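You operate a simulated robot arm through the tools that you are given. There is no shell and no other tool. Be economical: measure what you need, move in short steps, check, and stop when the job is done.

You run a simulated robot arm. Do the job below in one go: nothing can be reset, and whatever is moved stays where it is left.

JOB
Unlock the narrow panel, reset it and jog the paper sheets fully back.
Fine: latch to FREE, power on, then mushroom button out and RESET; hold REV to the end.

It is judged by the outcome, as a careful person would: the job done as asked, and still so three seconds after it is handed in. It fails if anything else is knocked over, pushed out of place, dropped, spilled or broken. Flat cloth is picked up by pressing the open fingertips on it (5 to 10 N) and closing them slowly along it; thin cloth reads only 2 to 8 mm in the jaws.

ROBOT AND FRAMES
A 7-joint arm with a two-finger parallel gripper, fixed in place. Base frame: the origin is at the foot of the arm, x ahead of it, y to its left, z up. Lengths are in m, angles in degrees, forces in N, time in s.
With the tool pointing down near the work surface it reaches from about 0.1 to 0.7 m from the base axis. Its first joint turns from -166.0 to 166.0 degrees. Payload 1.57 kg.
The tool frame sits at the grasp point between the pads (the TCP): z along the fingers, y along the line on which they close. The tips reach 0.03 m beyond it. Largest opening 0.11 m; finger width 0.024, thickness 0.012; the body of the gripper, 0.048 by 0.112 m, starts 0.078 m behind the TCP.
Orientation is that of the tool frame in the base frame, as [roll, pitch, yaw] about the fixed x, y, z axes, in that order (R = Rz(yaw) Ry(pitch) Rx(roll)). With the fingers straight down and closing along the base's y, the tool's x points along the base's -x, its y along +y and its z along -z.

CONTROLS
- The arm moves only by the tool jog_arm. Its argument "plan" is a list of rows, each an object of numbers (a shift or turn left out is 0, a gripper value left out holds the last): "fingers": the opening in per cent of the stroke, from 0 (shut) to 100 (fully open); "dx", "dy", "dz": the shift along the base's x, y, z in units of 100 mm (1.0 is 100 mm); "ax", "ay", "az": the turn, a rotation vector about the base's x, y, z in units of 90 degrees (1.0 is 90 degrees). In form: [{"fingers": .., "dx": .., "dy": .., "dz": .., "ax": .., "ay": .., "az": ..}, ...]. A call has 1 to 8 rows; each row is the pose to reach, as a shift and turn from the pose commanded when the call began. A call with a number of a shift or a turn outside -1 to 1 is refused whole. Rows are played at 5 a second. More than 0.05 m and 8.6 degrees between two rows, or a gripper value outside its range, and nothing of the call is played. Where a pose cannot be reached the arm comes as near as it can. A force on the tool above 50 N (or 10 N above the force at the start of the call, whichever is more), or a blocked arm, ends the call early, and 0.2 s more pass. Each finger travels about 0.045 m/s and halts on what it meets, pressing with about 22 N; the grip force reading is that of the motor and also rises with nothing between the fingers. The clock runs only during rows and for 0.2 s after the last one: add rows that repeat a pose to give the fingers time. It gives the time, the measured TCP pose, the force on the tool (base axes), the opening and the grip force at its end, in the units of the frame above (readings bear some noise).
- Cameras (640 x 400 px; columns grow to the right, rows downward): "scene" is fixed at [0.2207, 0.4992, 1.1091]; the picture's right is [0.67, -0.74, 0.00], its down [-0.70, -0.63, -0.34] and it looks along [0.25, 0.23, -0.94] (base axes); focal length 214 px, centre (320, 200). "wrist" rides on the gripper at [0.07, 0.016, -0.141] in the tool frame; the picture's right is [-0.23, 0.97, 0.00], its down [-0.86, -0.20, -0.48] and it looks along [-0.47, -0.11, 0.88] (tool axes); focal length 222 px, centre (320, 200). There is no depth. A picture from a camera that has moved, and an enlarged one, comes with that camera's place and axes in the base frame and with its lens.
- get_image(camera): a new picture of that camera. No time passes.
- move_column(by): slides the trunk up (or, below 0, down) by that many m; the arm rides with it, the base frame stays. It gives what a move gives, with no picture.
- zoom(camera, box): a new picture of the part [left, top, right, bottom] of that camera's present view, enlarged. No time passes.
- job_done(): hands the job in; it is judged then, once.

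Go step by step. Nothing tells you positions but the pictures and the camera data: compare them with the known pose of the tool, close in by small moves and look again before you grip or let go. The budget is 120 turns and 84 pictures, counting those below and the enlarged ones. Unless the task says otherwise, let go and move clear before handing in, and close with one line.

The tools are called after "Call:" by a JSON object that holds its "op" and its "data". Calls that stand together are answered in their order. jog_arm: Moves the arm, as the interface text tells. Its arguments: {"type":"object","properties":{"plan":{"type":"array","items":{"type":"object","properties":{"fingers":{"type":"number"},"dx":{"type":"number"},"dy":{"type":"number"},"dz":{"type":"number"},"ax":{"type":"number"},"ay":{"type":"number"},"az":{"type":"number"}}}}},"required":["plan"]} The other tools are called the same way: move_column (by) slides the trunk up or down; get_image (camera) takes a picture; zoom (camera, box) takes an enlarged picture of a part of a camera's view; job_done () hands the job in.

At the start:

```text
time_s: 0.0
eef_pos: [0.2779, 0.3485, 0.8399]
tool_rot: [-180.0, -0.1, 179.9]
force: [-0.3, -0.2, 0.2]
grip_width: 0.11
finger_force: 0.0
trunk travel left (down, up): [-0.325, 0.265]
```

scene: 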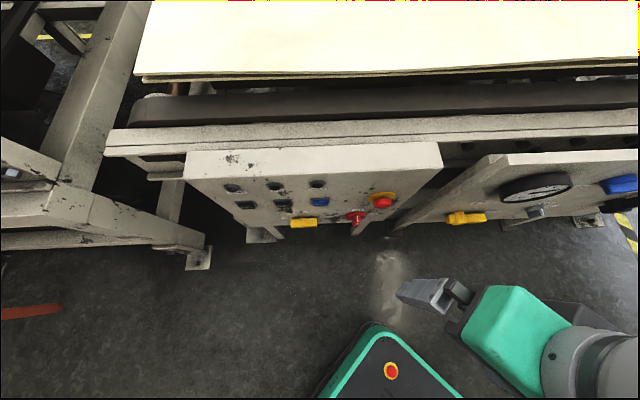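
wrist: 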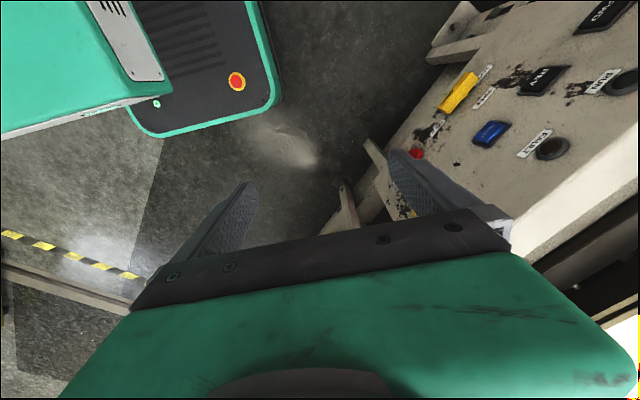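

I see two control panels on a machine with paper sheets on top. I'll zoom in to identify the controls.

Call:
{"op": "zoom", "data": {"camera": "scene", "box": [180, 140, 450, 250]}}

Call:
{"op": "zoom", "data": {"camera": "scene", "box": [400, 140, 640, 250]}}

Call:
{"op": "zoom", "data": {"camera": "wrist", "box": [340, 0, 640, 240]}}

```text
2.37 times, centred on (315, 195) of scene
camera zoom: at [0.2207, 0.4992, 1.1091], right [0.67, -0.74, 0.0], down [-0.7, -0.63, -0.34], along [0.25, 0.23, -0.94], focal length 508 px, centre (332, 212)
```

zoom: 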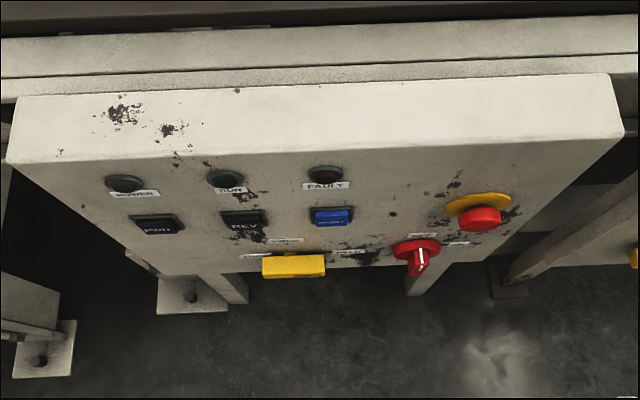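

```text
2.67 times, centred on (520, 195) of scene
camera zoom: at [0.2207, 0.4992, 1.1091], right [0.67, -0.74, 0.0], down [-0.7, -0.63, -0.34], along [0.25, 0.23, -0.94], focal length 572 px, centre (-213, 213)
```

zoom: 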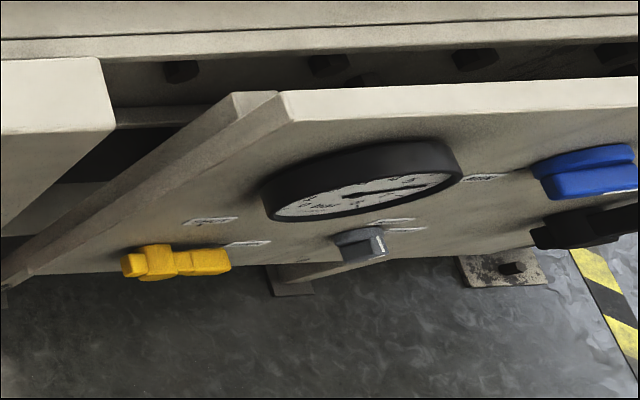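

```text
1.67 times, centred on (490, 120) of wrist
camera zoom: at [0.209, 0.3634, 0.9808], right [0.23, 0.97, 0.0], down [0.86, -0.2, 0.48], along [0.47, -0.11, -0.88], focal length 370 px, centre (37, 333)
```

zoom: 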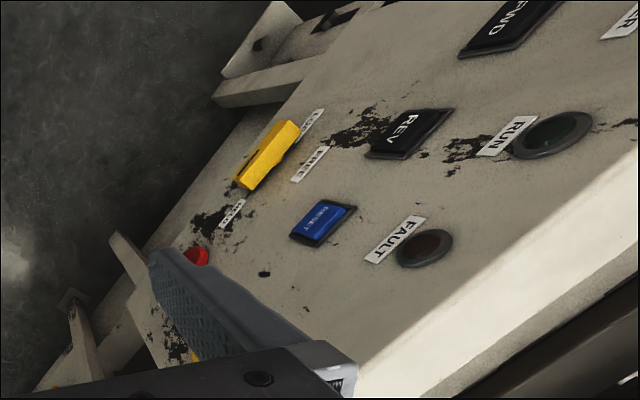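

The left panel has FWD/REV/RESET, a yellow latch, a red rotary switch and the mushroom. Its face is nearly vertical and faces about (-0.74, -0.67). I'll yaw the tool to suit, then pitch it toward the panel.

Call:
{"op": "jog_arm", "data": {"plan": [{"az": 0.0933}, {"az": 0.1866}, {"az": 0.28}, {"az": 0.3733}, {"az": 0.4667}, {"az": 0.4667}]}}

```text
time_s: 1.4
eef_pos: [0.2794, 0.3477, 0.8406]
tool_rot: [180.0, -0.1, -137.9]
force: [0.0, -0.1, 0.3]
grip_width: 0.11
finger_force: 0.0
trunk travel left (down, up): [-0.325, 0.265]
```

The yaw is done. Next I'll pitch forward, keeping the TCP in place.

Call:
{"op": "jog_arm", "data": {"plan": [{"ax": 0.0603, "ay": -0.0669}, {"ax": 0.1206, "ay": -0.1337}, {"ax": 0.1809, "ay": -0.2006}, {"ax": 0.2412, "ay": -0.2675}, {"ax": 0.3015, "ay": -0.3344}, {"ax": 0.3618, "ay": -0.4012}, {"ax": 0.4221, "ay": -0.4681}, {"ax": 0.4824, "ay": -0.535}]}}

Call:
{"op": "get_image", "data": {"camera": "wrist"}}

Call:
{"op": "get_image", "data": {"camera": "scene"}}

```text
time_s: 3.2
eef_pos: [0.2771, 0.349, 0.8397]
tool_rot: [179.9, 65.0, -138.0]
force: [0.0, -0.3, 0.0]
grip_width: 0.1102
finger_force: 0.1
trunk travel left (down, up): [-0.325, 0.265]
```

```text
78 pictures are left
camera wrist: at [0.1506, 0.2542, 0.8364], right [-0.58, 0.79, 0.21], down [0.08, -0.2, 0.98], along [0.81, 0.58, 0.05], focal length 222 px, centre (320, 200)
```

wrist: 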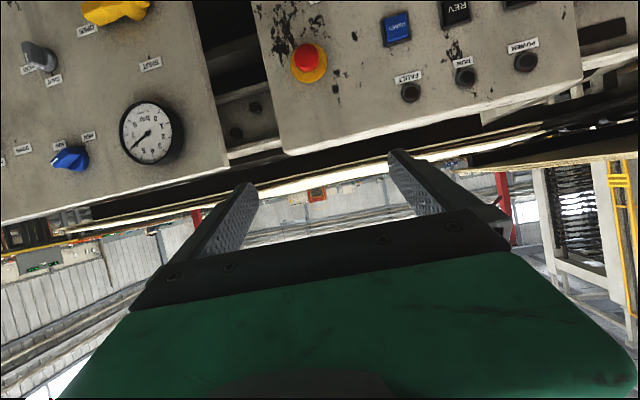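

```text
77 pictures are left
```

scene: 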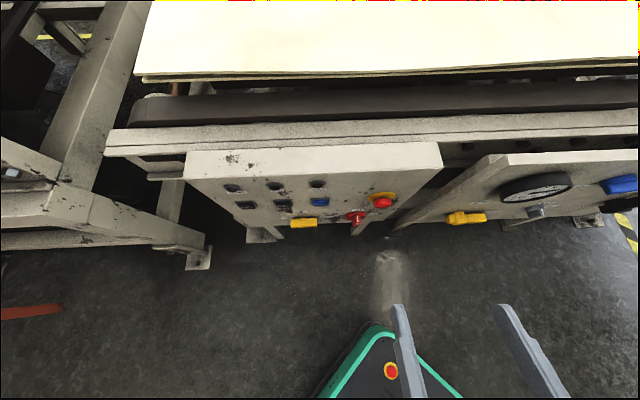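

The view of the panel is good, though upside-down. I'll finish the pitch and lower the trunk to panel height.

Call:
{"op": "jog_arm", "data": {"plan": [{"ax": 0.0465, "ay": -0.0515}, {"ax": 0.093, "ay": -0.103}, {"ax": 0.1395, "ay": -0.1547}, {"ax": 0.186, "ay": -0.206}, {"ax": 0.186, "ay": -0.206}]}}

Call:
{"op": "move_column", "data": {"by": -0.22}}

Call:
{"op": "get_image", "data": {"camera": "wrist"}}

```text
time_s: 4.4
eef_pos: [0.2784, 0.3482, 0.8405]
tool_rot: [154.2, 89.9, -163.7]
force: [0.5, -0.6, 0.8]
grip_width: 0.1099
finger_force: 0.0
trunk travel left (down, up): [-0.325, 0.265]
```

```text
time_s: 6.7
eef_pos: [0.2775, 0.3472, 0.6196]
tool_rot: [164.0, 89.9, -153.9]
force: [-0.5, 0.4, -0.2]
grip_width: 0.1098
finger_force: 0.0
trunk travel left (down, up): [-0.105, 0.485]
```

```text
76 pictures are left
camera wrist: at [0.1626, 0.2646, 0.5501], right [-0.65, 0.72, 0.23], down [-0.22, -0.47, 0.86], along [0.73, 0.51, 0.46], focal length 222 px, centre (320, 200)
```

wrist: 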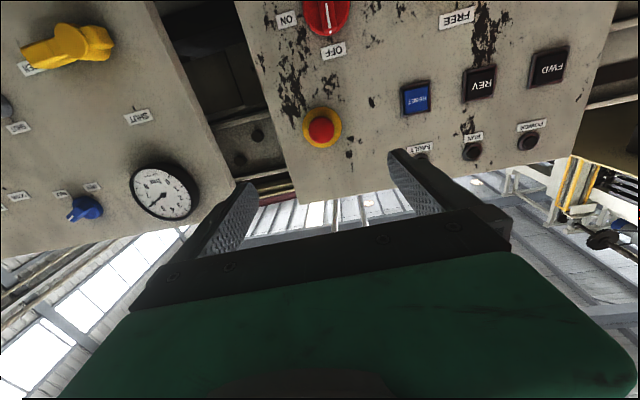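

I need to see the latch and the switch lower down, so I'll lower the trunk further.

Call:
{"op": "move_column", "data": {"by": -0.1}}

Call:
{"op": "get_image", "data": {"camera": "wrist"}}

```text
time_s: 8.1
eef_pos: [0.2781, 0.3484, 0.5198]
tool_rot: [163.5, 89.9, -154.4]
force: [0.2, 0.1, -0.5]
grip_width: 0.1099
finger_force: 0.0
trunk travel left (down, up): [-0.005, 0.585]
```

```text
75 pictures are left
camera wrist: at [0.1626, 0.2646, 0.4501], right [-0.65, 0.72, 0.23], down [-0.22, -0.47, 0.86], along [0.73, 0.51, 0.46], focal length 222 px, centre (320, 200)
```

wrist: 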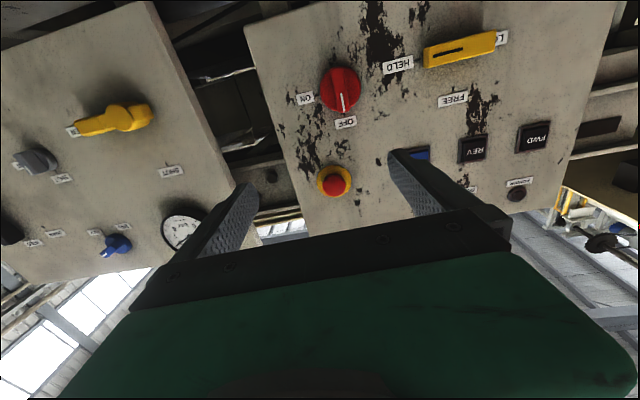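

Call:
{"op": "zoom", "data": {"camera": "wrist", "box": [260, 0, 580, 200]}}

```text
2.00 times, centred on (420, 100) of wrist
camera zoom: at [0.1626, 0.2646, 0.4501], right [-0.65, 0.72, 0.23], down [-0.22, -0.47, 0.86], along [0.73, 0.51, 0.46], focal length 444 px, centre (120, 400)
```

zoom: 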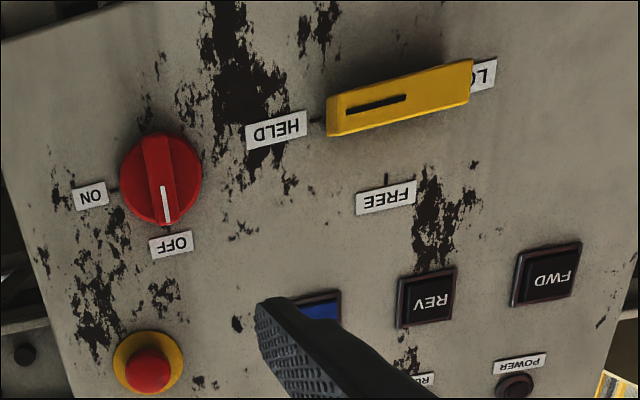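

Facing the panel, the latch's bar points right to HELD and FREE is straight up. The red switch points up to OFF and ON is to its right. Estimated centres (left a, depth n, z): latch (.278, .655, .458), switch (.115, .65, .472), mushroom (.071, .66, .62), RESET (.224, .673, .608), REV (.317, .673, .608). First I'll roll the tool +90° and go in front of the latch.

Call:
{"op": "jog_arm", "data": {"plan": [{"dx": -0.17, "dy": 0.19, "dz": -0.08, "ax": 0.069, "ay": 0.062}, {"dx": -0.34, "dy": 0.38, "dz": -0.16, "ax": 0.138, "ay": 0.124}, {"dx": -0.51, "dy": 0.57, "dz": -0.24, "ax": 0.207, "ay": 0.186}, {"dx": -0.68, "dy": 0.76, "dz": -0.32, "ax": 0.276, "ay": 0.248}, {"dx": -0.85, "dy": 0.95, "dz": -0.4, "ax": 0.345, "ay": 0.31}, {"dx": -0.9, "dy": 1.0, "dz": -0.48, "ax": 0.414, "ay": 0.372}, {"dx": -0.9, "dy": 1.0, "dz": -0.56, "ax": 0.483, "ay": 0.434}, {"dx": -0.9, "dy": 1.0, "dz": -0.62, "ax": 0.552, "ay": 0.496}]}}

```text
time_s: 9.4
eef_pos: [0.2561, 0.4284, 0.4935]
tool_rot: [88.9, 41.9, 122.3]
force: [0.3, 0.3, -0.7]
grip_width: 0.1099
finger_force: 0.0
trunk travel left (down, up): [-0.005, 0.585]
stopped in row 6: the arm was blocked; the commanded pose is now the measured one
```

The arm stopped without contact force, which suggests a joint limit. I'll look before going on.

Call:
{"op": "get_image", "data": {"camera": "scene"}}

Call:
{"op": "get_image", "data": {"camera": "wrist"}}

```text
73 pictures are left
```

scene: 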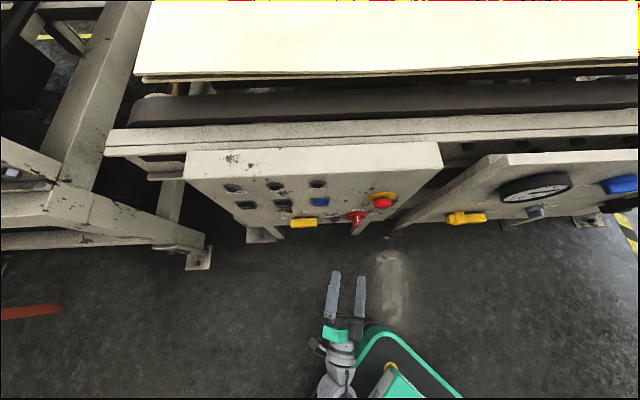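

```text
72 pictures are left
camera wrist: at [0.1039, 0.4032, 0.4562], right [-0.27, 0.4, 0.88], down [0.01, -0.91, 0.42], along [0.96, 0.12, 0.24], focal length 222 px, centre (320, 200)
```

wrist: 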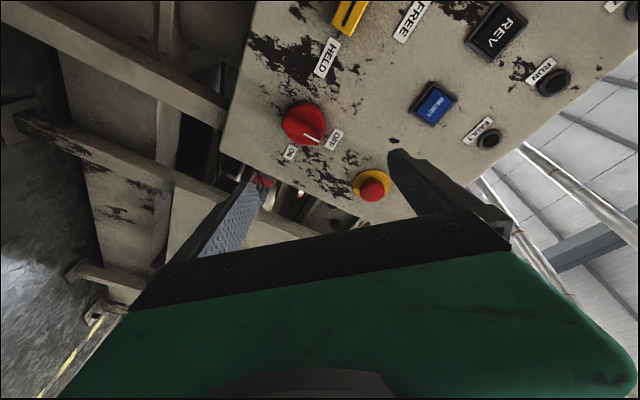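

Contact seems unlikely. The trunk is at its lowest and the arm is folded tightly near its own base. I'll raise the trunk for freedom and then reach downward with the arm.

Call:
{"op": "move_column", "data": {"by": 0.3}}

Call:
{"op": "get_image", "data": {"camera": "scene"}}

```text
time_s: 12.4
eef_pos: [0.2561, 0.4287, 0.7939]
tool_rot: [88.9, 41.8, 122.4]
force: [-0.2, -0.5, 1.0]
grip_width: 0.1098
finger_force: 0.0
trunk travel left (down, up): [-0.305, 0.285]
```

```text
71 pictures are left
```

scene: 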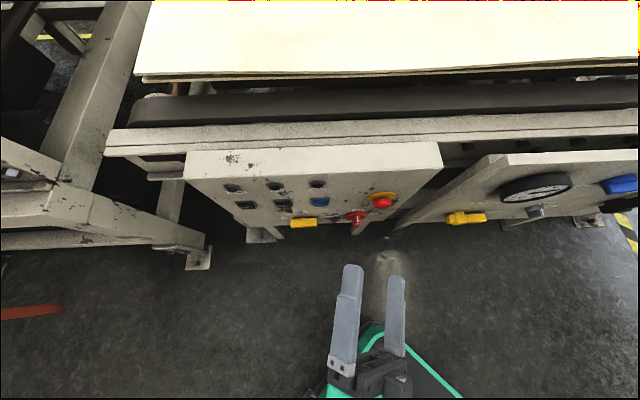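

Now I'll correct the yaw and slide left to the latch column with the arm in this higher position.

Call:
{"op": "jog_arm", "data": {"plan": [{"az": 0.05}, {"dx": -0.17, "dy": 0.19, "az": 0.102}, {"dx": -0.35, "dy": 0.39, "az": 0.102}, {"dx": -0.52, "dy": 0.58, "az": 0.102}, {"dx": -0.7, "dy": 0.78, "az": 0.102}, {"dx": -0.87, "dy": 0.97, "az": 0.102}, {"dx": -0.87, "dy": 0.97, "az": 0.102}]}}

```text
time_s: 14.0
eef_pos: [0.2267, 0.5136, 0.8012]
tool_rot: [88.5, 40.8, 124.8]
force: [0.4, 0.3, -0.5]
grip_width: 0.11
finger_force: 0.0
trunk travel left (down, up): [-0.305, 0.285]
```

The arm came only part-way, so some wrist joint is limiting it. I'll test whether undoing the roll frees it.

Call:
{"op": "jog_arm", "data": {"plan": [{"ax": -0.066, "ay": -0.06}, {"ax": -0.132, "ay": -0.12}, {"ax": -0.198, "ay": -0.18}, {"ax": -0.264, "ay": -0.24}, {"ax": -0.33, "ay": -0.3}, {"ax": -0.396, "ay": -0.36}, {"ax": -0.396, "ay": -0.36}, {"ax": -0.396, "ay": -0.36}]}}

```text
time_s: 15.8
eef_pos: [0.2298, 0.5072, 0.7891]
tool_rot: [-71.5, 89.3, -35.3]
force: [0.0, 0.9, -0.4]
grip_width: 0.11
finger_force: 0.0
trunk travel left (down, up): [-0.305, 0.285]
```

It's still short in depth, so the arm can't fold back this far and needs to be closer to the panel. I'll move forward 8 cm (tips still about 9 cm clear) and see whether the commanded pose is met.

Call:
{"op": "jog_arm", "data": {"plan": [{"dx": 0.15, "dy": 0.134}, {"dx": 0.3, "dy": 0.268}, {"dx": 0.45, "dy": 0.4}, {"dx": 0.594, "dy": 0.535}, {"dx": 0.594, "dy": 0.535}, {"dx": 0.594, "dy": 0.535}]}}

Call:
{"op": "get_image", "data": {"camera": "scene"}}

```text
time_s: 17.2
eef_pos: [0.2279, 0.5796, 0.7945]
tool_rot: [1.4, 89.6, 44.4]
force: [-0.6, -0.1, 0.0]
grip_width: 0.1099
finger_force: 0.1
trunk travel left (down, up): [-0.305, 0.285]
```

```text
70 pictures are left
```

scene: 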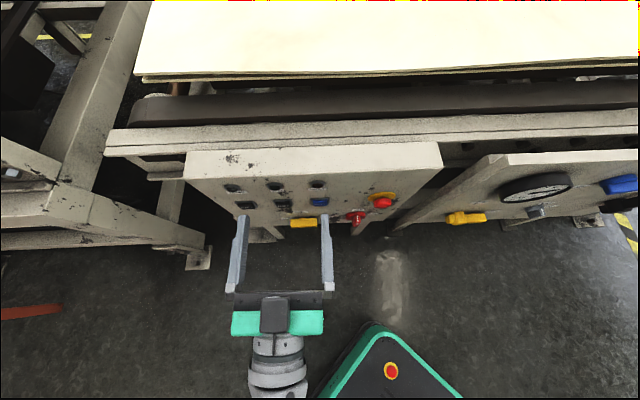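

The pose is reached exactly (a≈.278, n≈.557). Next I'll roll +90° here.

Call:
{"op": "jog_arm", "data": {"plan": [{"ax": 0.066, "ay": 0.06}, {"ax": 0.132, "ay": 0.12}, {"ax": 0.198, "ay": 0.18}, {"ax": 0.264, "ay": 0.24}, {"ax": 0.33, "ay": 0.3}, {"ax": 0.396, "ay": 0.36}, {"ax": 0.462, "ay": 0.42}, {"ax": 0.528, "ay": 0.48}]}}

Call:
{"op": "jog_arm", "data": {"plan": [{"ax": 0.066, "ay": 0.06}, {"ax": 0.132, "ay": 0.12}, {"ax": 0.192, "ay": 0.173}, {"ax": 0.192, "ay": 0.173}]}}

```text
time_s: 19.0
eef_pos: [0.2272, 0.5794, 0.794]
tool_rot: [89.2, 25.6, 131.8]
force: [-0.6, -0.1, 0.3]
grip_width: 0.11
finger_force: 0.0
trunk travel left (down, up): [-0.305, 0.285]
```

```text
time_s: 20.0
eef_pos: [0.2271, 0.5793, 0.7953]
tool_rot: [89.1, 2.3, 131.8]
force: [0.1, -0.1, 0.2]
grip_width: 0.1099
finger_force: 0.0
trunk travel left (down, up): [-0.305, 0.285]
```

The roll worked and the closing axis is now vertical. I'll lower the trunk to latch height.

Call:
{"op": "move_column", "data": {"by": -0.3}}

Call:
{"op": "get_image", "data": {"camera": "wrist"}}

Call:
{"op": "get_image", "data": {"camera": "scene"}}

```text
time_s: 23.0
eef_pos: [0.2261, 0.579, 0.4939]
tool_rot: [89.2, 2.5, 131.9]
force: [0.2, 0.3, -0.2]
grip_width: 0.1099
finger_force: 0.0
trunk travel left (down, up): [-0.005, 0.585]
```

```text
69 pictures are left
camera wrist: at [0.0745, 0.5366, 0.5044], right [0.11, -0.15, 0.98], down [0.22, -0.96, -0.17], along [0.97, 0.24, -0.08], focal length 222 px, centre (320, 200)
```

wrist: 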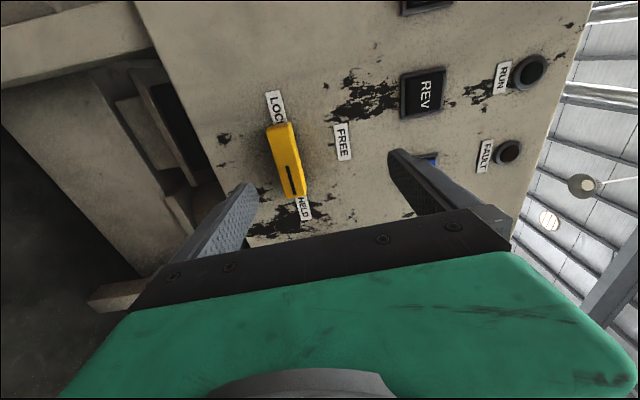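

```text
68 pictures are left
```

scene: 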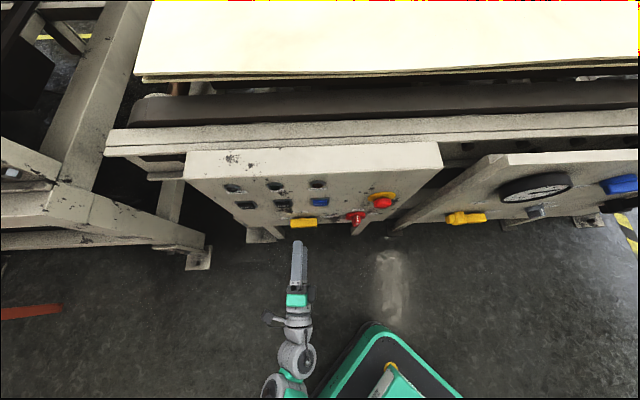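

The latch bar is at about z=.460, a=.279. I'll lower to it with the fingers partly open, edge forward and look.

Call:
{"op": "jog_arm", "data": {"plan": [{"fingers": 65, "dz": -0.17}, {"fingers": 65, "dz": -0.34}, {"fingers": 65, "dx": 0.15, "dy": 0.134, "dz": -0.34}, {"fingers": 65, "dx": 0.297, "dy": 0.268, "dz": -0.34}, {"fingers": 65, "dx": 0.297, "dy": 0.268, "dz": -0.34}]}}

Call:
{"op": "get_image", "data": {"camera": "wrist"}}

Call:
{"op": "zoom", "data": {"camera": "scene", "box": [230, 180, 390, 280]}}

```text
time_s: 24.2
eef_pos: [0.2566, 0.6069, 0.4596]
tool_rot: [89.2, 2.5, 131.7]
force: [-0.5, -0.5, -1.0]
grip_width: 0.0715
finger_force: 0.0
trunk travel left (down, up): [-0.005, 0.585]
```

```text
67 pictures are left
camera wrist: at [0.1046, 0.5635, 0.4703], right [0.11, -0.15, 0.98], down [0.22, -0.96, -0.17], along [0.97, 0.24, -0.08], focal length 222 px, centre (320, 200)
```

wrist: 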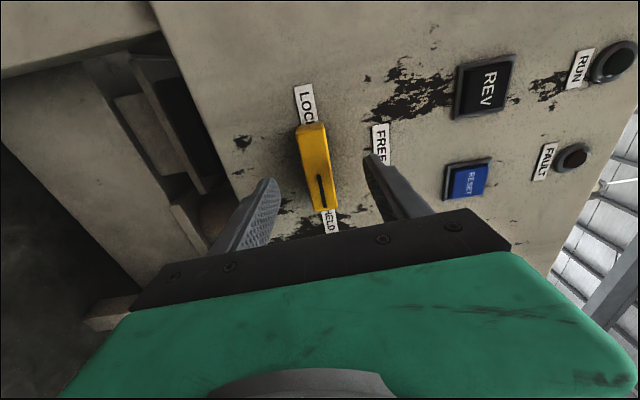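

```text
4.00 times, centred on (310, 230) of scene
camera zoom: at [0.2207, 0.4992, 1.1091], right [0.67, -0.74, 0.0], down [-0.7, -0.63, -0.34], along [0.25, 0.23, -0.94], focal length 858 px, centre (360, 80)
```

zoom: 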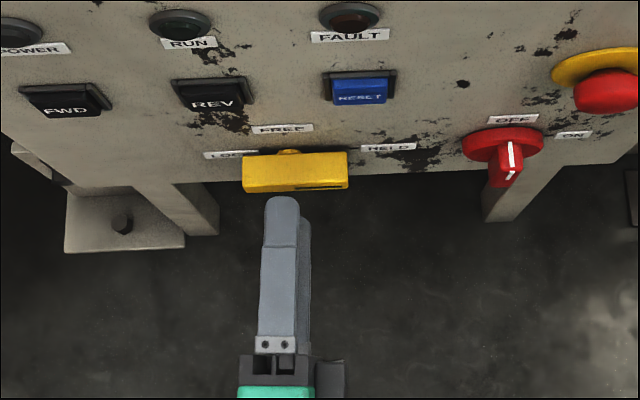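

The bar's front is at n≈.644 and the fingers straddle it. I'll move 4 mm right, go 3.5 cm forward and close slowly.

Call:
{"op": "jog_arm", "data": {"plan": [{"dx": 0.1, "dy": 0.04}, {"dx": 0.2, "dy": 0.12}, {"dx": 0.287, "dy": 0.204}, {"dx": 0.287, "dy": 0.204}, {"dx": 0.287, "dy": 0.204, "fingers": 45}, {"dx": 0.287, "dy": 0.204, "fingers": 35}]}}

Call:
{"op": "get_image", "data": {"camera": "wrist"}}

```text
time_s: 25.6
eef_pos: [0.2845, 0.6252, 0.4589]
tool_rot: [89.2, 2.5, 131.7]
force: [0.1, -0.4, 0.0]
grip_width: 0.0386
finger_force: 0.1
trunk travel left (down, up): [-0.005, 0.585]
```

```text
65 pictures are left
camera wrist: at [0.1321, 0.5832, 0.4712], right [0.11, -0.15, 0.98], down [0.22, -0.96, -0.17], along [0.97, 0.24, -0.08], focal length 222 px, centre (320, 200)
```

wrist: 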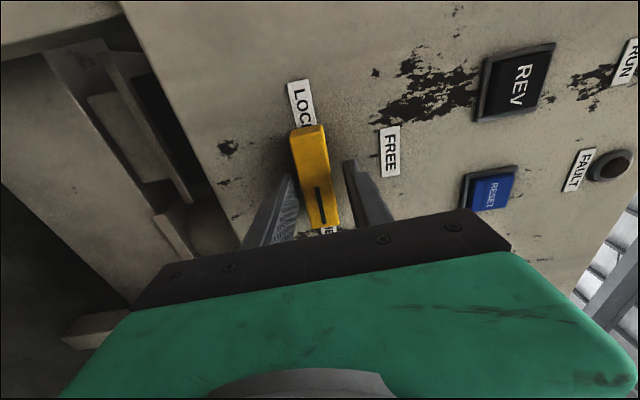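

Fingers straddle the bar evenly. I'll close on it.

Call:
{"op": "jog_arm", "data": {"plan": [{"fingers": 20}, {"fingers": 15}, {"fingers": 10}, {"fingers": 10}]}}

```text
time_s: 26.6
eef_pos: [0.2841, 0.625, 0.4585]
tool_rot: [89.4, 2.6, 131.8]
force: [1.3, -3.4, -10.9]
grip_width: 0.0249
finger_force: 36.7
trunk travel left (down, up): [-0.005, 0.585]
```

The bar is gripped (25 mm). I'll ease down slightly and start turning counter-clockwise.

Call:
{"op": "jog_arm", "data": {"plan": [{"dz": -0.02}, {"dz": -0.02, "ax": -0.04, "ay": -0.036}, {"dz": -0.02, "ax": -0.08, "ay": -0.072}, {"dz": -0.02, "ax": -0.12, "ay": -0.108}, {"dz": -0.02, "ax": -0.16, "ay": -0.144}]}}

```text
time_s: 27.8
eef_pos: [0.2839, 0.6268, 0.4597]
tool_rot: [89.0, 22.0, 131.6]
force: [-14.1, -25.9, 2.1]
grip_width: 0.0253
finger_force: 35.9
trunk travel left (down, up): [-0.005, 0.585]
```

It's turning. The tool is pushed back about 28 N along the normal, so I'll ease back 3 mm and continue.

Call:
{"op": "jog_arm", "data": {"plan": [{"dx": -0.009, "dy": -0.035}, {"dx": -0.009, "dy": -0.035, "ax": -0.05, "ay": -0.045}, {"dx": -0.009, "dy": -0.035, "ax": -0.1, "ay": -0.09}, {"dx": -0.009, "dy": -0.035, "ax": -0.15, "ay": -0.135}]}}

Call:
{"op": "get_image", "data": {"camera": "wrist"}}

```text
time_s: 28.8
eef_pos: [0.2832, 0.6239, 0.4599]
tool_rot: [88.7, 40.0, 131.6]
force: [10.2, 33.5, 11.0]
grip_width: 0.025
finger_force: 36.6
trunk travel left (down, up): [-0.005, 0.585]
```

```text
64 pictures are left
camera wrist: at [0.1365, 0.576, 0.4261], right [-0.32, 0.32, 0.89], down [0.17, -0.91, 0.39], along [0.93, 0.28, 0.23], focal length 222 px, centre (320, 200)
```

wrist: 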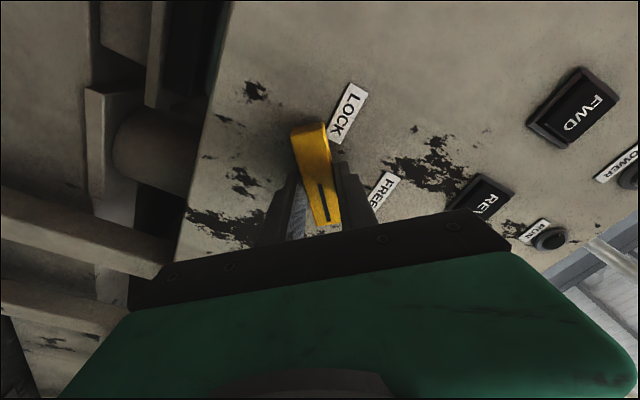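

The handle turns with the tool, now about 40°. I'll undo half of the shift and continue.

Call:
{"op": "jog_arm", "data": {"plan": [{"dx": 0.005, "dy": 0.019}, {"dx": 0.005, "dy": 0.019, "ax": -0.05, "ay": -0.045}, {"dx": 0.005, "dy": 0.019, "ax": -0.1, "ay": -0.09}, {"dx": 0.005, "dy": 0.019, "ax": -0.15, "ay": -0.135}]}}

```text
time_s: 29.8
eef_pos: [0.283, 0.6264, 0.4631]
tool_rot: [87.9, 58.0, 131.1]
force: [-25.0, -2.2, 29.5]
grip_width: 0.0256
finger_force: 36.7
trunk travel left (down, up): [-0.005, 0.585]
```

The pivot seems slightly higher and to the left of my centre. I'll follow the forces and continue.

Call:
{"op": "jog_arm", "data": {"plan": [{"dx": -0.02, "dy": 0.008, "dz": 0.035}, {"dx": -0.02, "dy": 0.008, "dz": 0.035, "ax": -0.05, "ay": -0.045}, {"dx": -0.02, "dy": 0.008, "dz": 0.035, "ax": -0.1, "ay": -0.09}, {"dx": -0.02, "dy": 0.008, "dz": 0.035, "ax": -0.15, "ay": -0.135}]}}

```text
time_s: 30.8
eef_pos: [0.2799, 0.6269, 0.4626]
tool_rot: [87.4, 76.2, 130.4]
force: [-7.5, 22.3, 18.7]
grip_width: 0.0251
finger_force: 36.6
trunk travel left (down, up): [-0.005, 0.585]
```

Nearly there (76°). I'll do the last portion.

Call:
{"op": "jog_arm", "data": {"plan": [{"dx": -0.013, "dy": 0.015, "dz": 0.02}, {"dx": -0.013, "dy": 0.015, "dz": 0.02, "ax": -0.04, "ay": -0.036}, {"dx": -0.013, "dy": 0.015, "dz": 0.02, "ax": -0.08, "ay": -0.072}, {"dx": -0.013, "dy": 0.015, "dz": 0.02, "ax": -0.12, "ay": -0.108}]}}

Call:
{"op": "get_image", "data": {"camera": "wrist"}}

Call:
{"op": "zoom", "data": {"camera": "scene", "box": [230, 180, 390, 280]}}

```text
time_s: 31.8
eef_pos: [0.2798, 0.6279, 0.4629]
tool_rot: [-78.3, 89.1, -35.4]
force: [-7.9, 11.8, 9.6]
grip_width: 0.0255
finger_force: 37.1
trunk travel left (down, up): [-0.005, 0.585]
```

```text
63 pictures are left
camera wrist: at [0.1666, 0.5422, 0.3922], right [-0.67, 0.72, 0.21], down [-0.23, -0.46, 0.86], along [0.71, 0.52, 0.47], focal length 222 px, centre (320, 200)
```

wrist: 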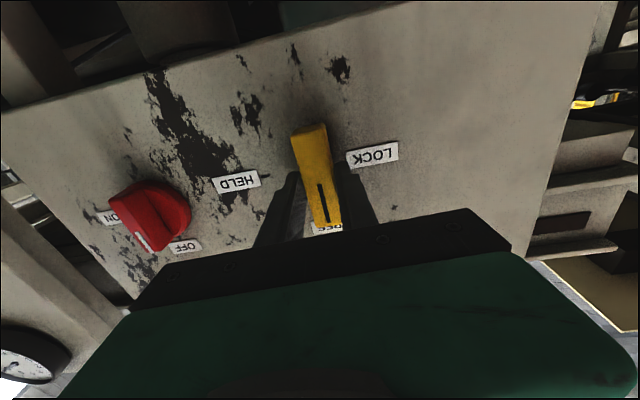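

```text
4.00 times, centred on (310, 230) of scene
camera zoom: at [0.2207, 0.4992, 1.1091], right [0.67, -0.74, 0.0], down [-0.7, -0.63, -0.34], along [0.25, 0.23, -0.94], focal length 858 px, centre (360, 80)
```

zoom: 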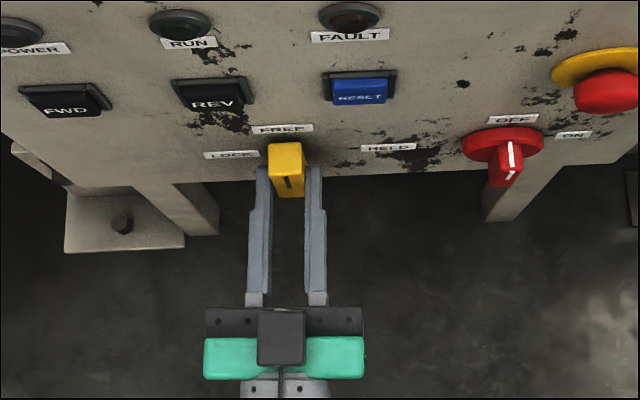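

The latch points at FREE. I'll open and back off straight out.

Call:
{"op": "jog_arm", "data": {"plan": [{"fingers": 30}, {"fingers": 50}, {"fingers": 55}, {"fingers": 55, "dx": -0.15, "dy": -0.134}, {"fingers": 55, "dx": -0.3, "dy": -0.268}, {"fingers": 55, "dx": -0.42, "dy": -0.375}, {"fingers": 55, "dx": -0.42, "dy": -0.375}]}}

Call:
{"op": "get_image", "data": {"camera": "wrist"}}

Call:
{"op": "zoom", "data": {"camera": "scene", "box": [230, 180, 390, 280]}}

```text
time_s: 33.4
eef_pos: [0.2393, 0.5888, 0.4626]
tool_rot: [-79.4, 89.1, -36.5]
force: [0.3, 0.1, 0.8]
grip_width: 0.0603
finger_force: 0.0
trunk travel left (down, up): [-0.005, 0.585]
```

```text
61 pictures are left
camera wrist: at [0.1256, 0.5032, 0.3914], right [-0.66, 0.72, 0.21], down [-0.23, -0.46, 0.86], along [0.71, 0.52, 0.47], focal length 222 px, centre (320, 200)
```

wrist: 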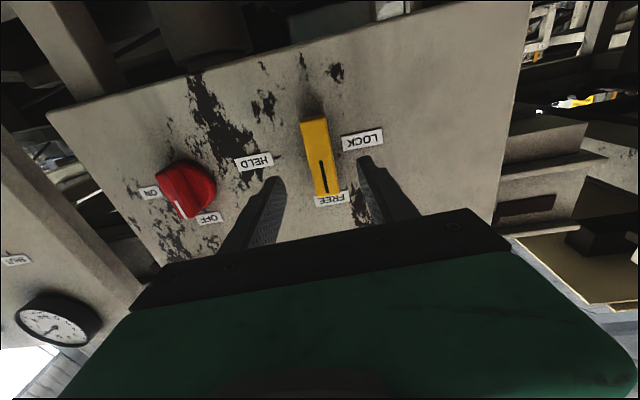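

```text
4.00 times, centred on (310, 230) of scene
camera zoom: at [0.2207, 0.4992, 1.1091], right [0.67, -0.74, 0.0], down [-0.7, -0.63, -0.34], along [0.25, 0.23, -0.94], focal length 858 px, centre (360, 80)
```

zoom: 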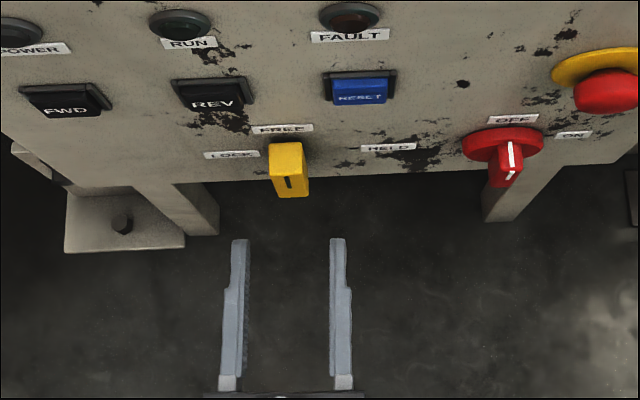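

The latch stays at FREE. Next is the switch: I'll move right 16 cm, at depth n≈.57.

Call:
{"op": "jog_arm", "data": {"plan": [{"dx": 0.2, "dy": -0.22}, {"dx": 0.4, "dy": -0.445, "dz": 0.05}, {"dx": 0.6, "dy": -0.667, "dz": 0.1}, {"dx": 0.8, "dy": -0.888, "dz": 0.1}, {"dx": 0.89, "dy": -0.988, "dz": 0.1}, {"dx": 0.89, "dy": -0.988, "dz": 0.1}]}}

Call:
{"op": "jog_arm", "data": {"plan": [{"dx": 0.2, "dy": -0.222}, {"dx": 0.2, "dy": -0.222}]}}

Call:
{"op": "get_image", "data": {"camera": "wrist"}}

Call:
{"op": "zoom", "data": {"camera": "scene", "box": [290, 180, 450, 280]}}

```text
time_s: 34.8
eef_pos: [0.3257, 0.4898, 0.4728]
tool_rot: [-78.7, 89.1, -36.0]
force: [-0.2, 0.2, 0.3]
grip_width: 0.0607
finger_force: 0.1
trunk travel left (down, up): [-0.005, 0.585]
```

```text
time_s: 35.4
eef_pos: [0.3472, 0.4691, 0.4723]
tool_rot: [-79.5, 89.0, -36.8]
force: [0.9, -0.1, 1.2]
grip_width: 0.0606
finger_force: 0.0
trunk travel left (down, up): [-0.005, 0.585]
```

```text
59 pictures are left
camera wrist: at [0.2338, 0.3833, 0.4013], right [-0.66, 0.72, 0.21], down [-0.23, -0.46, 0.86], along [0.71, 0.52, 0.47], focal length 222 px, centre (320, 200)
```

wrist: 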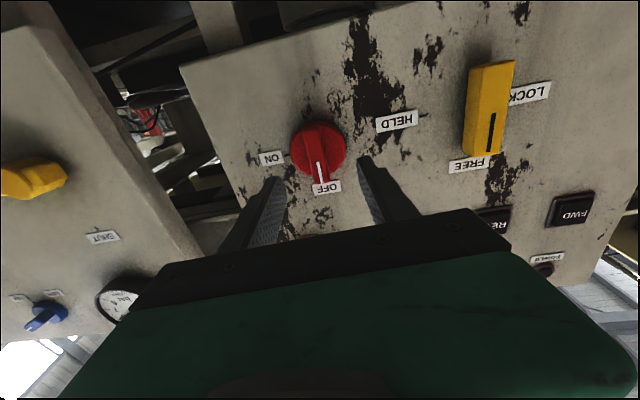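

```text
4.00 times, centred on (370, 230) of scene
camera zoom: at [0.2207, 0.4992, 1.1091], right [0.67, -0.74, 0.0], down [-0.7, -0.63, -0.34], along [0.25, 0.23, -0.94], focal length 858 px, centre (120, 80)
```

zoom: 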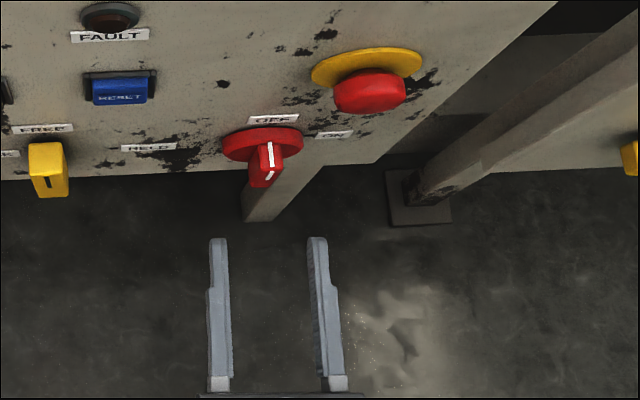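

Fingers are aligned with the switch bar (front n≈.65, disc face ≈.67). I'll advance about 6.3 cm and close.

Call:
{"op": "jog_arm", "data": {"plan": [{"dx": 0.15, "dy": 0.134, "dz": -0.04}, {"dx": 0.3, "dy": 0.268, "dz": -0.04}, {"dx": 0.4, "dy": 0.36, "dz": -0.04}, {"dx": 0.46, "dy": 0.414, "dz": -0.04}, {"dx": 0.46, "dy": 0.414, "dz": -0.04}]}}

Call:
{"op": "get_image", "data": {"camera": "wrist"}}

Call:
{"op": "zoom", "data": {"camera": "scene", "box": [310, 180, 410, 242]}}

```text
time_s: 36.6
eef_pos: [0.3941, 0.5094, 0.4686]
tool_rot: [-78.1, 89.0, -35.4]
force: [-0.3, 0.5, 0.1]
grip_width: 0.0604
finger_force: 0.0
trunk travel left (down, up): [-0.005, 0.585]
```

```text
57 pictures are left
camera wrist: at [0.2803, 0.4249, 0.398], right [-0.66, 0.72, 0.21], down [-0.23, -0.46, 0.86], along [0.71, 0.52, 0.47], focal length 222 px, centre (320, 200)
```

wrist: 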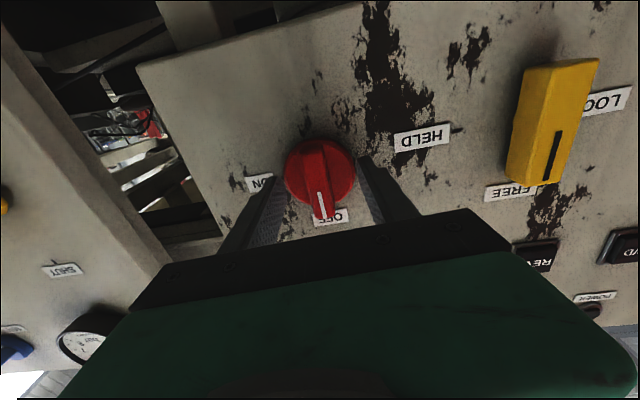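

```text
6.40 times, centred on (360, 211) of scene
camera zoom: at [0.2207, 0.4992, 1.1091], right [0.67, -0.74, 0.0], down [-0.7, -0.63, -0.34], along [0.25, 0.23, -0.94], focal length 1373 px, centre (64, 130)
```

zoom: 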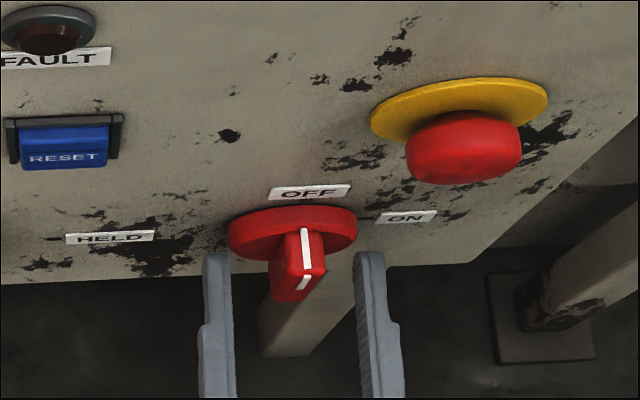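

Tips are alongside the bar. I'll nudge right 3 mm and close on it.

Call:
{"op": "jog_arm", "data": {"plan": [{"dx": 0.02, "dy": -0.022, "fingers": 45}, {"dx": 0.02, "dy": -0.022, "fingers": 30}, {"dx": 0.02, "dy": -0.022, "fingers": 20}, {"dx": 0.02, "dy": -0.022, "fingers": 10}, {"dx": 0.02, "dy": -0.022, "fingers": 5}, {"dx": 0.02, "dy": -0.022, "fingers": 5}]}}

Call:
{"op": "zoom", "data": {"camera": "scene", "box": [310, 180, 410, 242]}}

```text
time_s: 38.0
eef_pos: [0.3947, 0.5098, 0.4688]
tool_rot: [-77.2, 89.2, -34.4]
force: [-7.2, 12.2, -2.9]
grip_width: 0.0187
finger_force: 33.2
trunk travel left (down, up): [-0.005, 0.585]
```

```text
6.40 times, centred on (360, 211) of scene
camera zoom: at [0.2207, 0.4992, 1.1091], right [0.67, -0.74, 0.0], down [-0.7, -0.63, -0.34], along [0.25, 0.23, -0.94], focal length 1373 px, centre (64, 130)
```

zoom: 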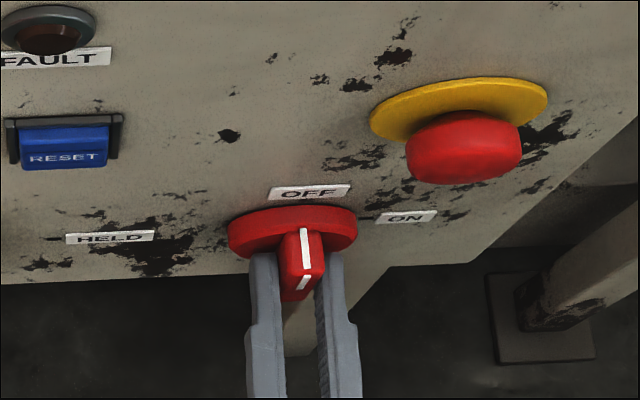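

Gripped at 19 mm. I'll turn clockwise toward ON in stages.

Call:
{"op": "jog_arm", "data": {"plan": [{"dx": -0.01, "dy": 0.011}, {"dx": -0.01, "dy": 0.011, "ax": 0.05, "ay": 0.045}, {"dx": -0.01, "dy": 0.011, "ax": 0.1, "ay": 0.09}, {"dx": -0.01, "dy": 0.011, "ax": 0.15, "ay": 0.135}, {"dx": -0.01, "dy": 0.011, "ax": 0.2, "ay": 0.18}]}}

```text
time_s: 39.2
eef_pos: [0.3935, 0.5093, 0.4705]
tool_rot: [88.7, 66.6, 131.4]
force: [-15.9, 5.0, 0.5]
grip_width: 0.0186
finger_force: 32.9
trunk travel left (down, up): [-0.005, 0.585]
```

Call:
{"op": "jog_arm", "data": {"plan": [{"dx": -0.012, "dy": 0.005}, {"dx": -0.012, "dy": 0.005, "ax": 0.05, "ay": 0.045}, {"dx": -0.012, "dy": 0.005, "ax": 0.1, "ay": 0.09}, {"dx": -0.012, "dy": 0.005, "ax": 0.15, "ay": 0.135}, {"dx": -0.012, "dy": 0.005, "ax": 0.2, "ay": 0.18}]}}

Call:
{"op": "zoom", "data": {"camera": "scene", "box": [310, 180, 410, 242]}}

```text
time_s: 40.4
eef_pos: [0.3937, 0.5094, 0.4694]
tool_rot: [89.0, 42.3, 131.8]
force: [-1.4, 12.1, 0.0]
grip_width: 0.0179
finger_force: 32.6
trunk travel left (down, up): [-0.005, 0.585]
```

```text
6.40 times, centred on (360, 211) of scene
camera zoom: at [0.2207, 0.4992, 1.1091], right [0.67, -0.74, 0.0], down [-0.7, -0.63, -0.34], along [0.25, 0.23, -0.94], focal length 1373 px, centre (64, 130)
```

zoom: 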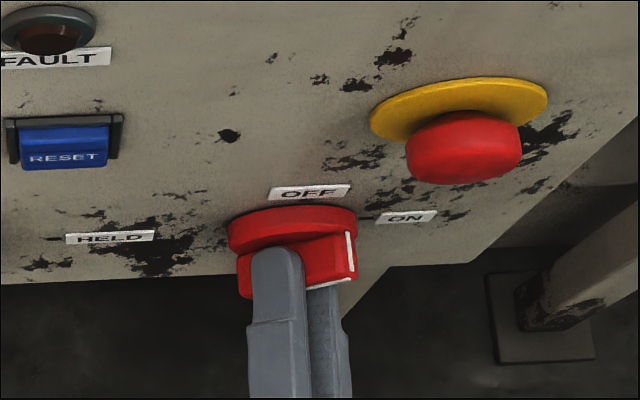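

Call:
{"op": "jog_arm", "data": {"plan": [{"dy": 0.01}, {"dy": 0.01, "ax": 0.06, "ay": 0.054}, {"dy": 0.01, "ax": 0.12, "ay": 0.108}, {"dy": 0.01, "ax": 0.18, "ay": 0.162}, {"dy": 0.01, "ax": 0.24, "ay": 0.216}]}}

Call:
{"op": "zoom", "data": {"camera": "scene", "box": [310, 180, 410, 242]}}

Call:
{"op": "get_image", "data": {"camera": "wrist"}}

```text
time_s: 41.6
eef_pos: [0.394, 0.5105, 0.4698]
tool_rot: [89.1, 13.3, 131.8]
force: [-12.9, -10.6, 9.0]
grip_width: 0.0179
finger_force: 32.4
trunk travel left (down, up): [-0.005, 0.585]
```

```text
6.40 times, centred on (360, 211) of scene
camera zoom: at [0.2207, 0.4992, 1.1091], right [0.67, -0.74, 0.0], down [-0.7, -0.63, -0.34], along [0.25, 0.23, -0.94], focal length 1373 px, centre (64, 130)
```

zoom: 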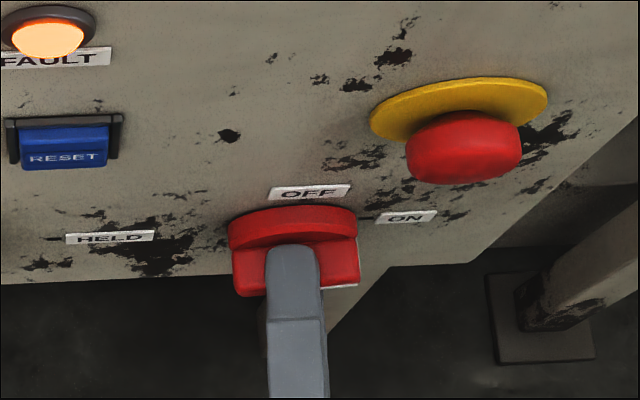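

```text
52 pictures are left
camera wrist: at [0.2414, 0.4681, 0.4667], right [-0.01, -0.01, 1.0], down [0.23, -0.97, -0.01], along [0.97, 0.23, 0.01], focal length 222 px, centre (320, 200)
```

wrist: 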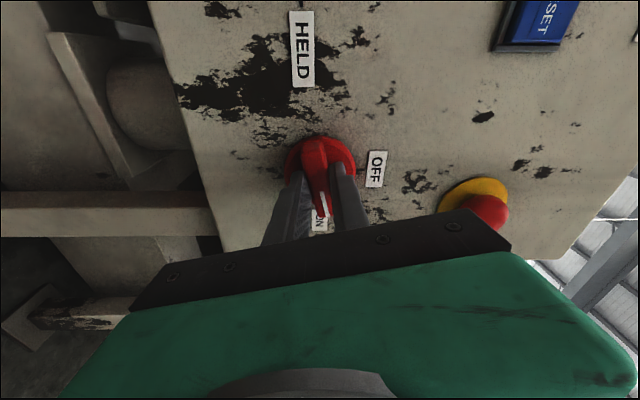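

The FAULT lamp is lit, so power is on. I'll finish the last degrees to ON, then release and back off.

Call:
{"op": "jog_arm", "data": {"plan": [{"ax": 0.05, "ay": 0.045}, {"ax": 0.09, "ay": 0.08}, {"ax": 0.09, "ay": 0.08}]}}

Call:
{"op": "jog_arm", "data": {"plan": [{"fingers": 25}, {"fingers": 45}, {"fingers": 50}, {"fingers": 50, "dx": -0.15, "dy": -0.134}, {"fingers": 50, "dx": -0.3, "dy": -0.268}, {"fingers": 50, "dx": -0.45, "dy": -0.4}, {"fingers": 50, "dx": -0.52, "dy": -0.468}]}}

Call:
{"op": "get_image", "data": {"camera": "wrist"}}

Call:
{"op": "zoom", "data": {"camera": "scene", "box": [180, 150, 440, 250]}}

```text
time_s: 42.4
eef_pos: [0.3943, 0.509, 0.4697]
tool_rot: [89.1, 2.5, 131.6]
force: [-4.4, -1.7, 9.0]
grip_width: 0.0182
finger_force: 32.6
trunk travel left (down, up): [-0.005, 0.585]
```

```text
time_s: 44.0
eef_pos: [0.3422, 0.464, 0.4694]
tool_rot: [89.1, 2.5, 131.7]
force: [0.9, -0.1, 0.6]
grip_width: 0.055
finger_force: 0.0
trunk travel left (down, up): [-0.005, 0.585]
```

```text
51 pictures are left
camera wrist: at [0.1892, 0.4223, 0.4798], right [0.11, -0.15, 0.98], down [0.22, -0.96, -0.17], along [0.97, 0.24, -0.07], focal length 222 px, centre (320, 200)
```

wrist: 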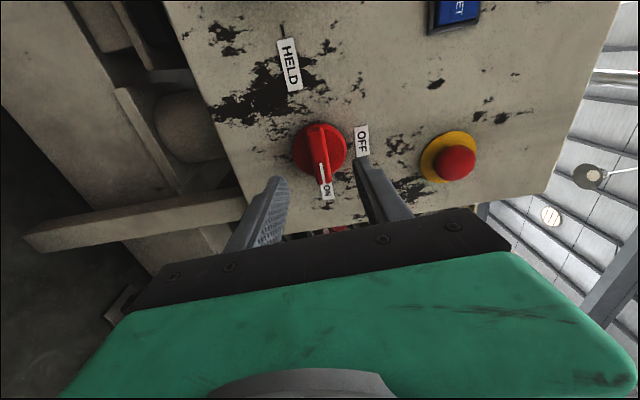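

```text
2.46 times, centred on (310, 200) of scene
camera zoom: at [0.2207, 0.4992, 1.1091], right [0.67, -0.74, 0.0], down [-0.7, -0.63, -0.34], along [0.25, 0.23, -0.94], focal length 528 px, centre (345, 200)
```

zoom: 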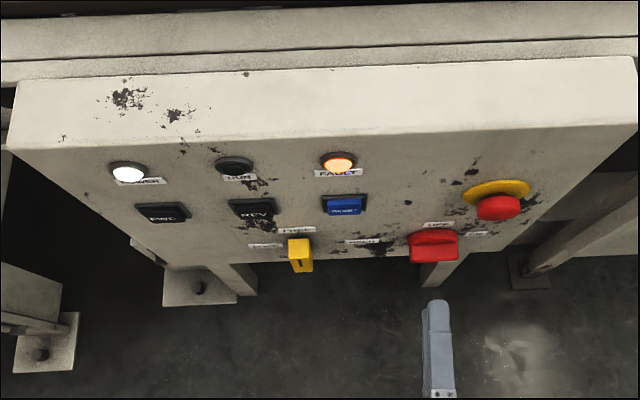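

POWER and FAULT are lit, with the latch at FREE. Next I'll raise the trunk to the mushroom height (z≈.615) and centre in front of it.

Call:
{"op": "move_column", "data": {"by": 0.146}}

Call:
{"op": "jog_arm", "data": {"plan": [{"fingers": 70, "dx": 0.13, "dy": -0.145}, {"fingers": 70, "dx": 0.26, "dy": -0.29}, {"fingers": 70, "dx": 0.26, "dy": -0.29}]}}

Call:
{"op": "get_image", "data": {"camera": "wrist"}}

Call:
{"op": "zoom", "data": {"camera": "scene", "box": [310, 180, 450, 268]}}

```text
time_s: 45.7
eef_pos: [0.3417, 0.4643, 0.6154]
tool_rot: [89.1, 2.7, 131.8]
force: [-0.3, -0.6, -0.2]
grip_width: 0.0552
finger_force: 0.0
trunk travel left (down, up): [-0.151, 0.439]
```

```text
time_s: 46.5
eef_pos: [0.3673, 0.436, 0.6154]
tool_rot: [89.3, 2.7, 131.9]
force: [0.0, -0.4, -0.1]
grip_width: 0.077
finger_force: 0.1
trunk travel left (down, up): [-0.151, 0.439]
```

```text
49 pictures are left
camera wrist: at [0.2153, 0.3933, 0.6254], right [0.11, -0.15, 0.98], down [0.22, -0.96, -0.17], along [0.97, 0.24, -0.07], focal length 222 px, centre (320, 200)
```

wrist: 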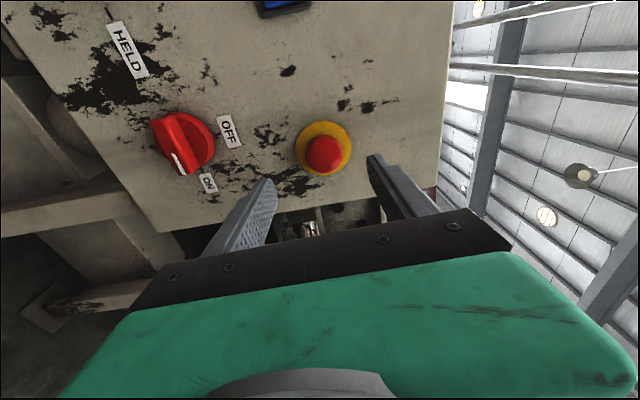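

```text
4.55 times, centred on (380, 224) of scene
camera zoom: at [0.2207, 0.4992, 1.1091], right [0.67, -0.74, 0.0], down [-0.7, -0.63, -0.34], along [0.25, 0.23, -0.94], focal length 975 px, centre (47, 91)
```

zoom: 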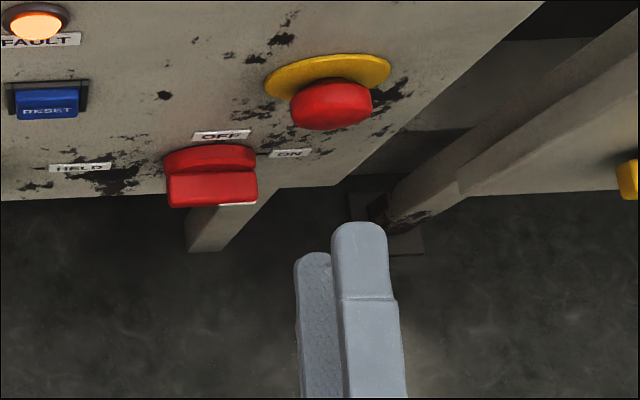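

The tool is centred on the mushroom. I'll zoom to see any arrows.

Call:
{"op": "zoom", "data": {"camera": "wrist", "box": [270, 100, 380, 200]}}

Call:
{"op": "jog_arm", "data": {"plan": [{"dx": 0.15, "dy": 0.134}, {"dx": 0.3, "dy": 0.268}, {"dx": 0.42, "dy": 0.375}, {"dx": 0.5, "dy": 0.447}, {"dx": 0.5, "dy": 0.447}]}}

Call:
{"op": "get_image", "data": {"camera": "wrist"}}

Call:
{"op": "zoom", "data": {"camera": "scene", "box": [340, 170, 420, 220]}}

```text
4.00 times, centred on (325, 150) of wrist
camera zoom: at [0.2153, 0.3933, 0.6254], right [0.11, -0.15, 0.98], down [0.22, -0.96, -0.17], along [0.97, 0.24, -0.07], focal length 888 px, centre (300, 400)
```

zoom: 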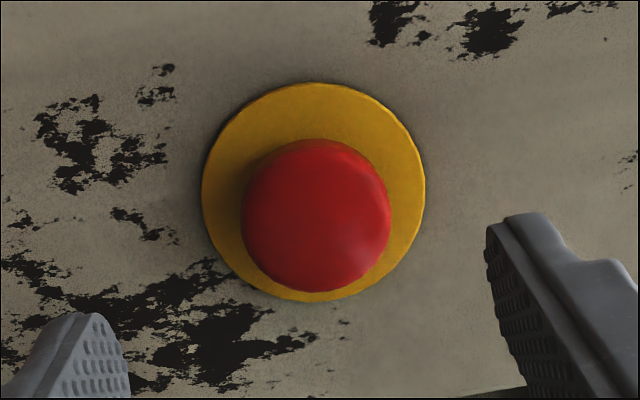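

```text
time_s: 47.7
eef_pos: [0.4166, 0.4817, 0.614]
tool_rot: [89.1, 2.6, 131.8]
force: [0.0, 0.5, 0.7]
grip_width: 0.0769
finger_force: 0.0
trunk travel left (down, up): [-0.151, 0.439]
```

```text
46 pictures are left
camera wrist: at [0.2647, 0.4389, 0.6251], right [0.11, -0.15, 0.98], down [0.22, -0.96, -0.17], along [0.97, 0.24, -0.07], focal length 222 px, centre (320, 200)
```

wrist: 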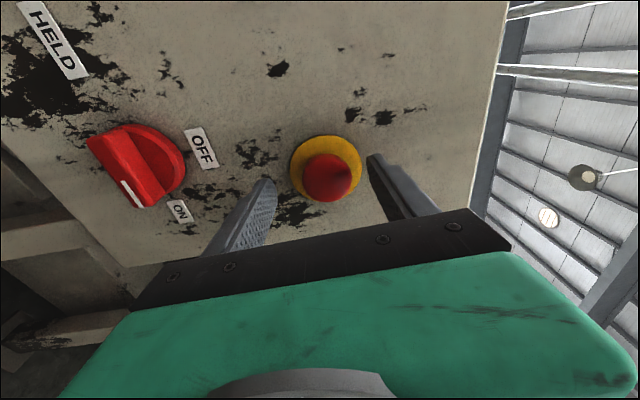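

```text
8.00 times, centred on (380, 195) of scene
camera zoom: at [0.2207, 0.4992, 1.1091], right [0.67, -0.74, 0.0], down [-0.7, -0.63, -0.34], along [0.25, 0.23, -0.94], focal length 1716 px, centre (-160, 240)
```

zoom: 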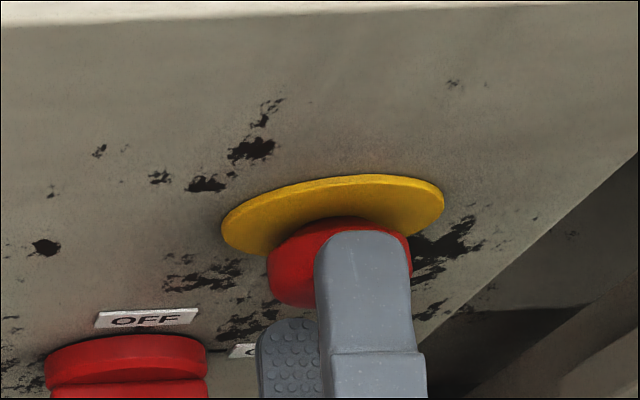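

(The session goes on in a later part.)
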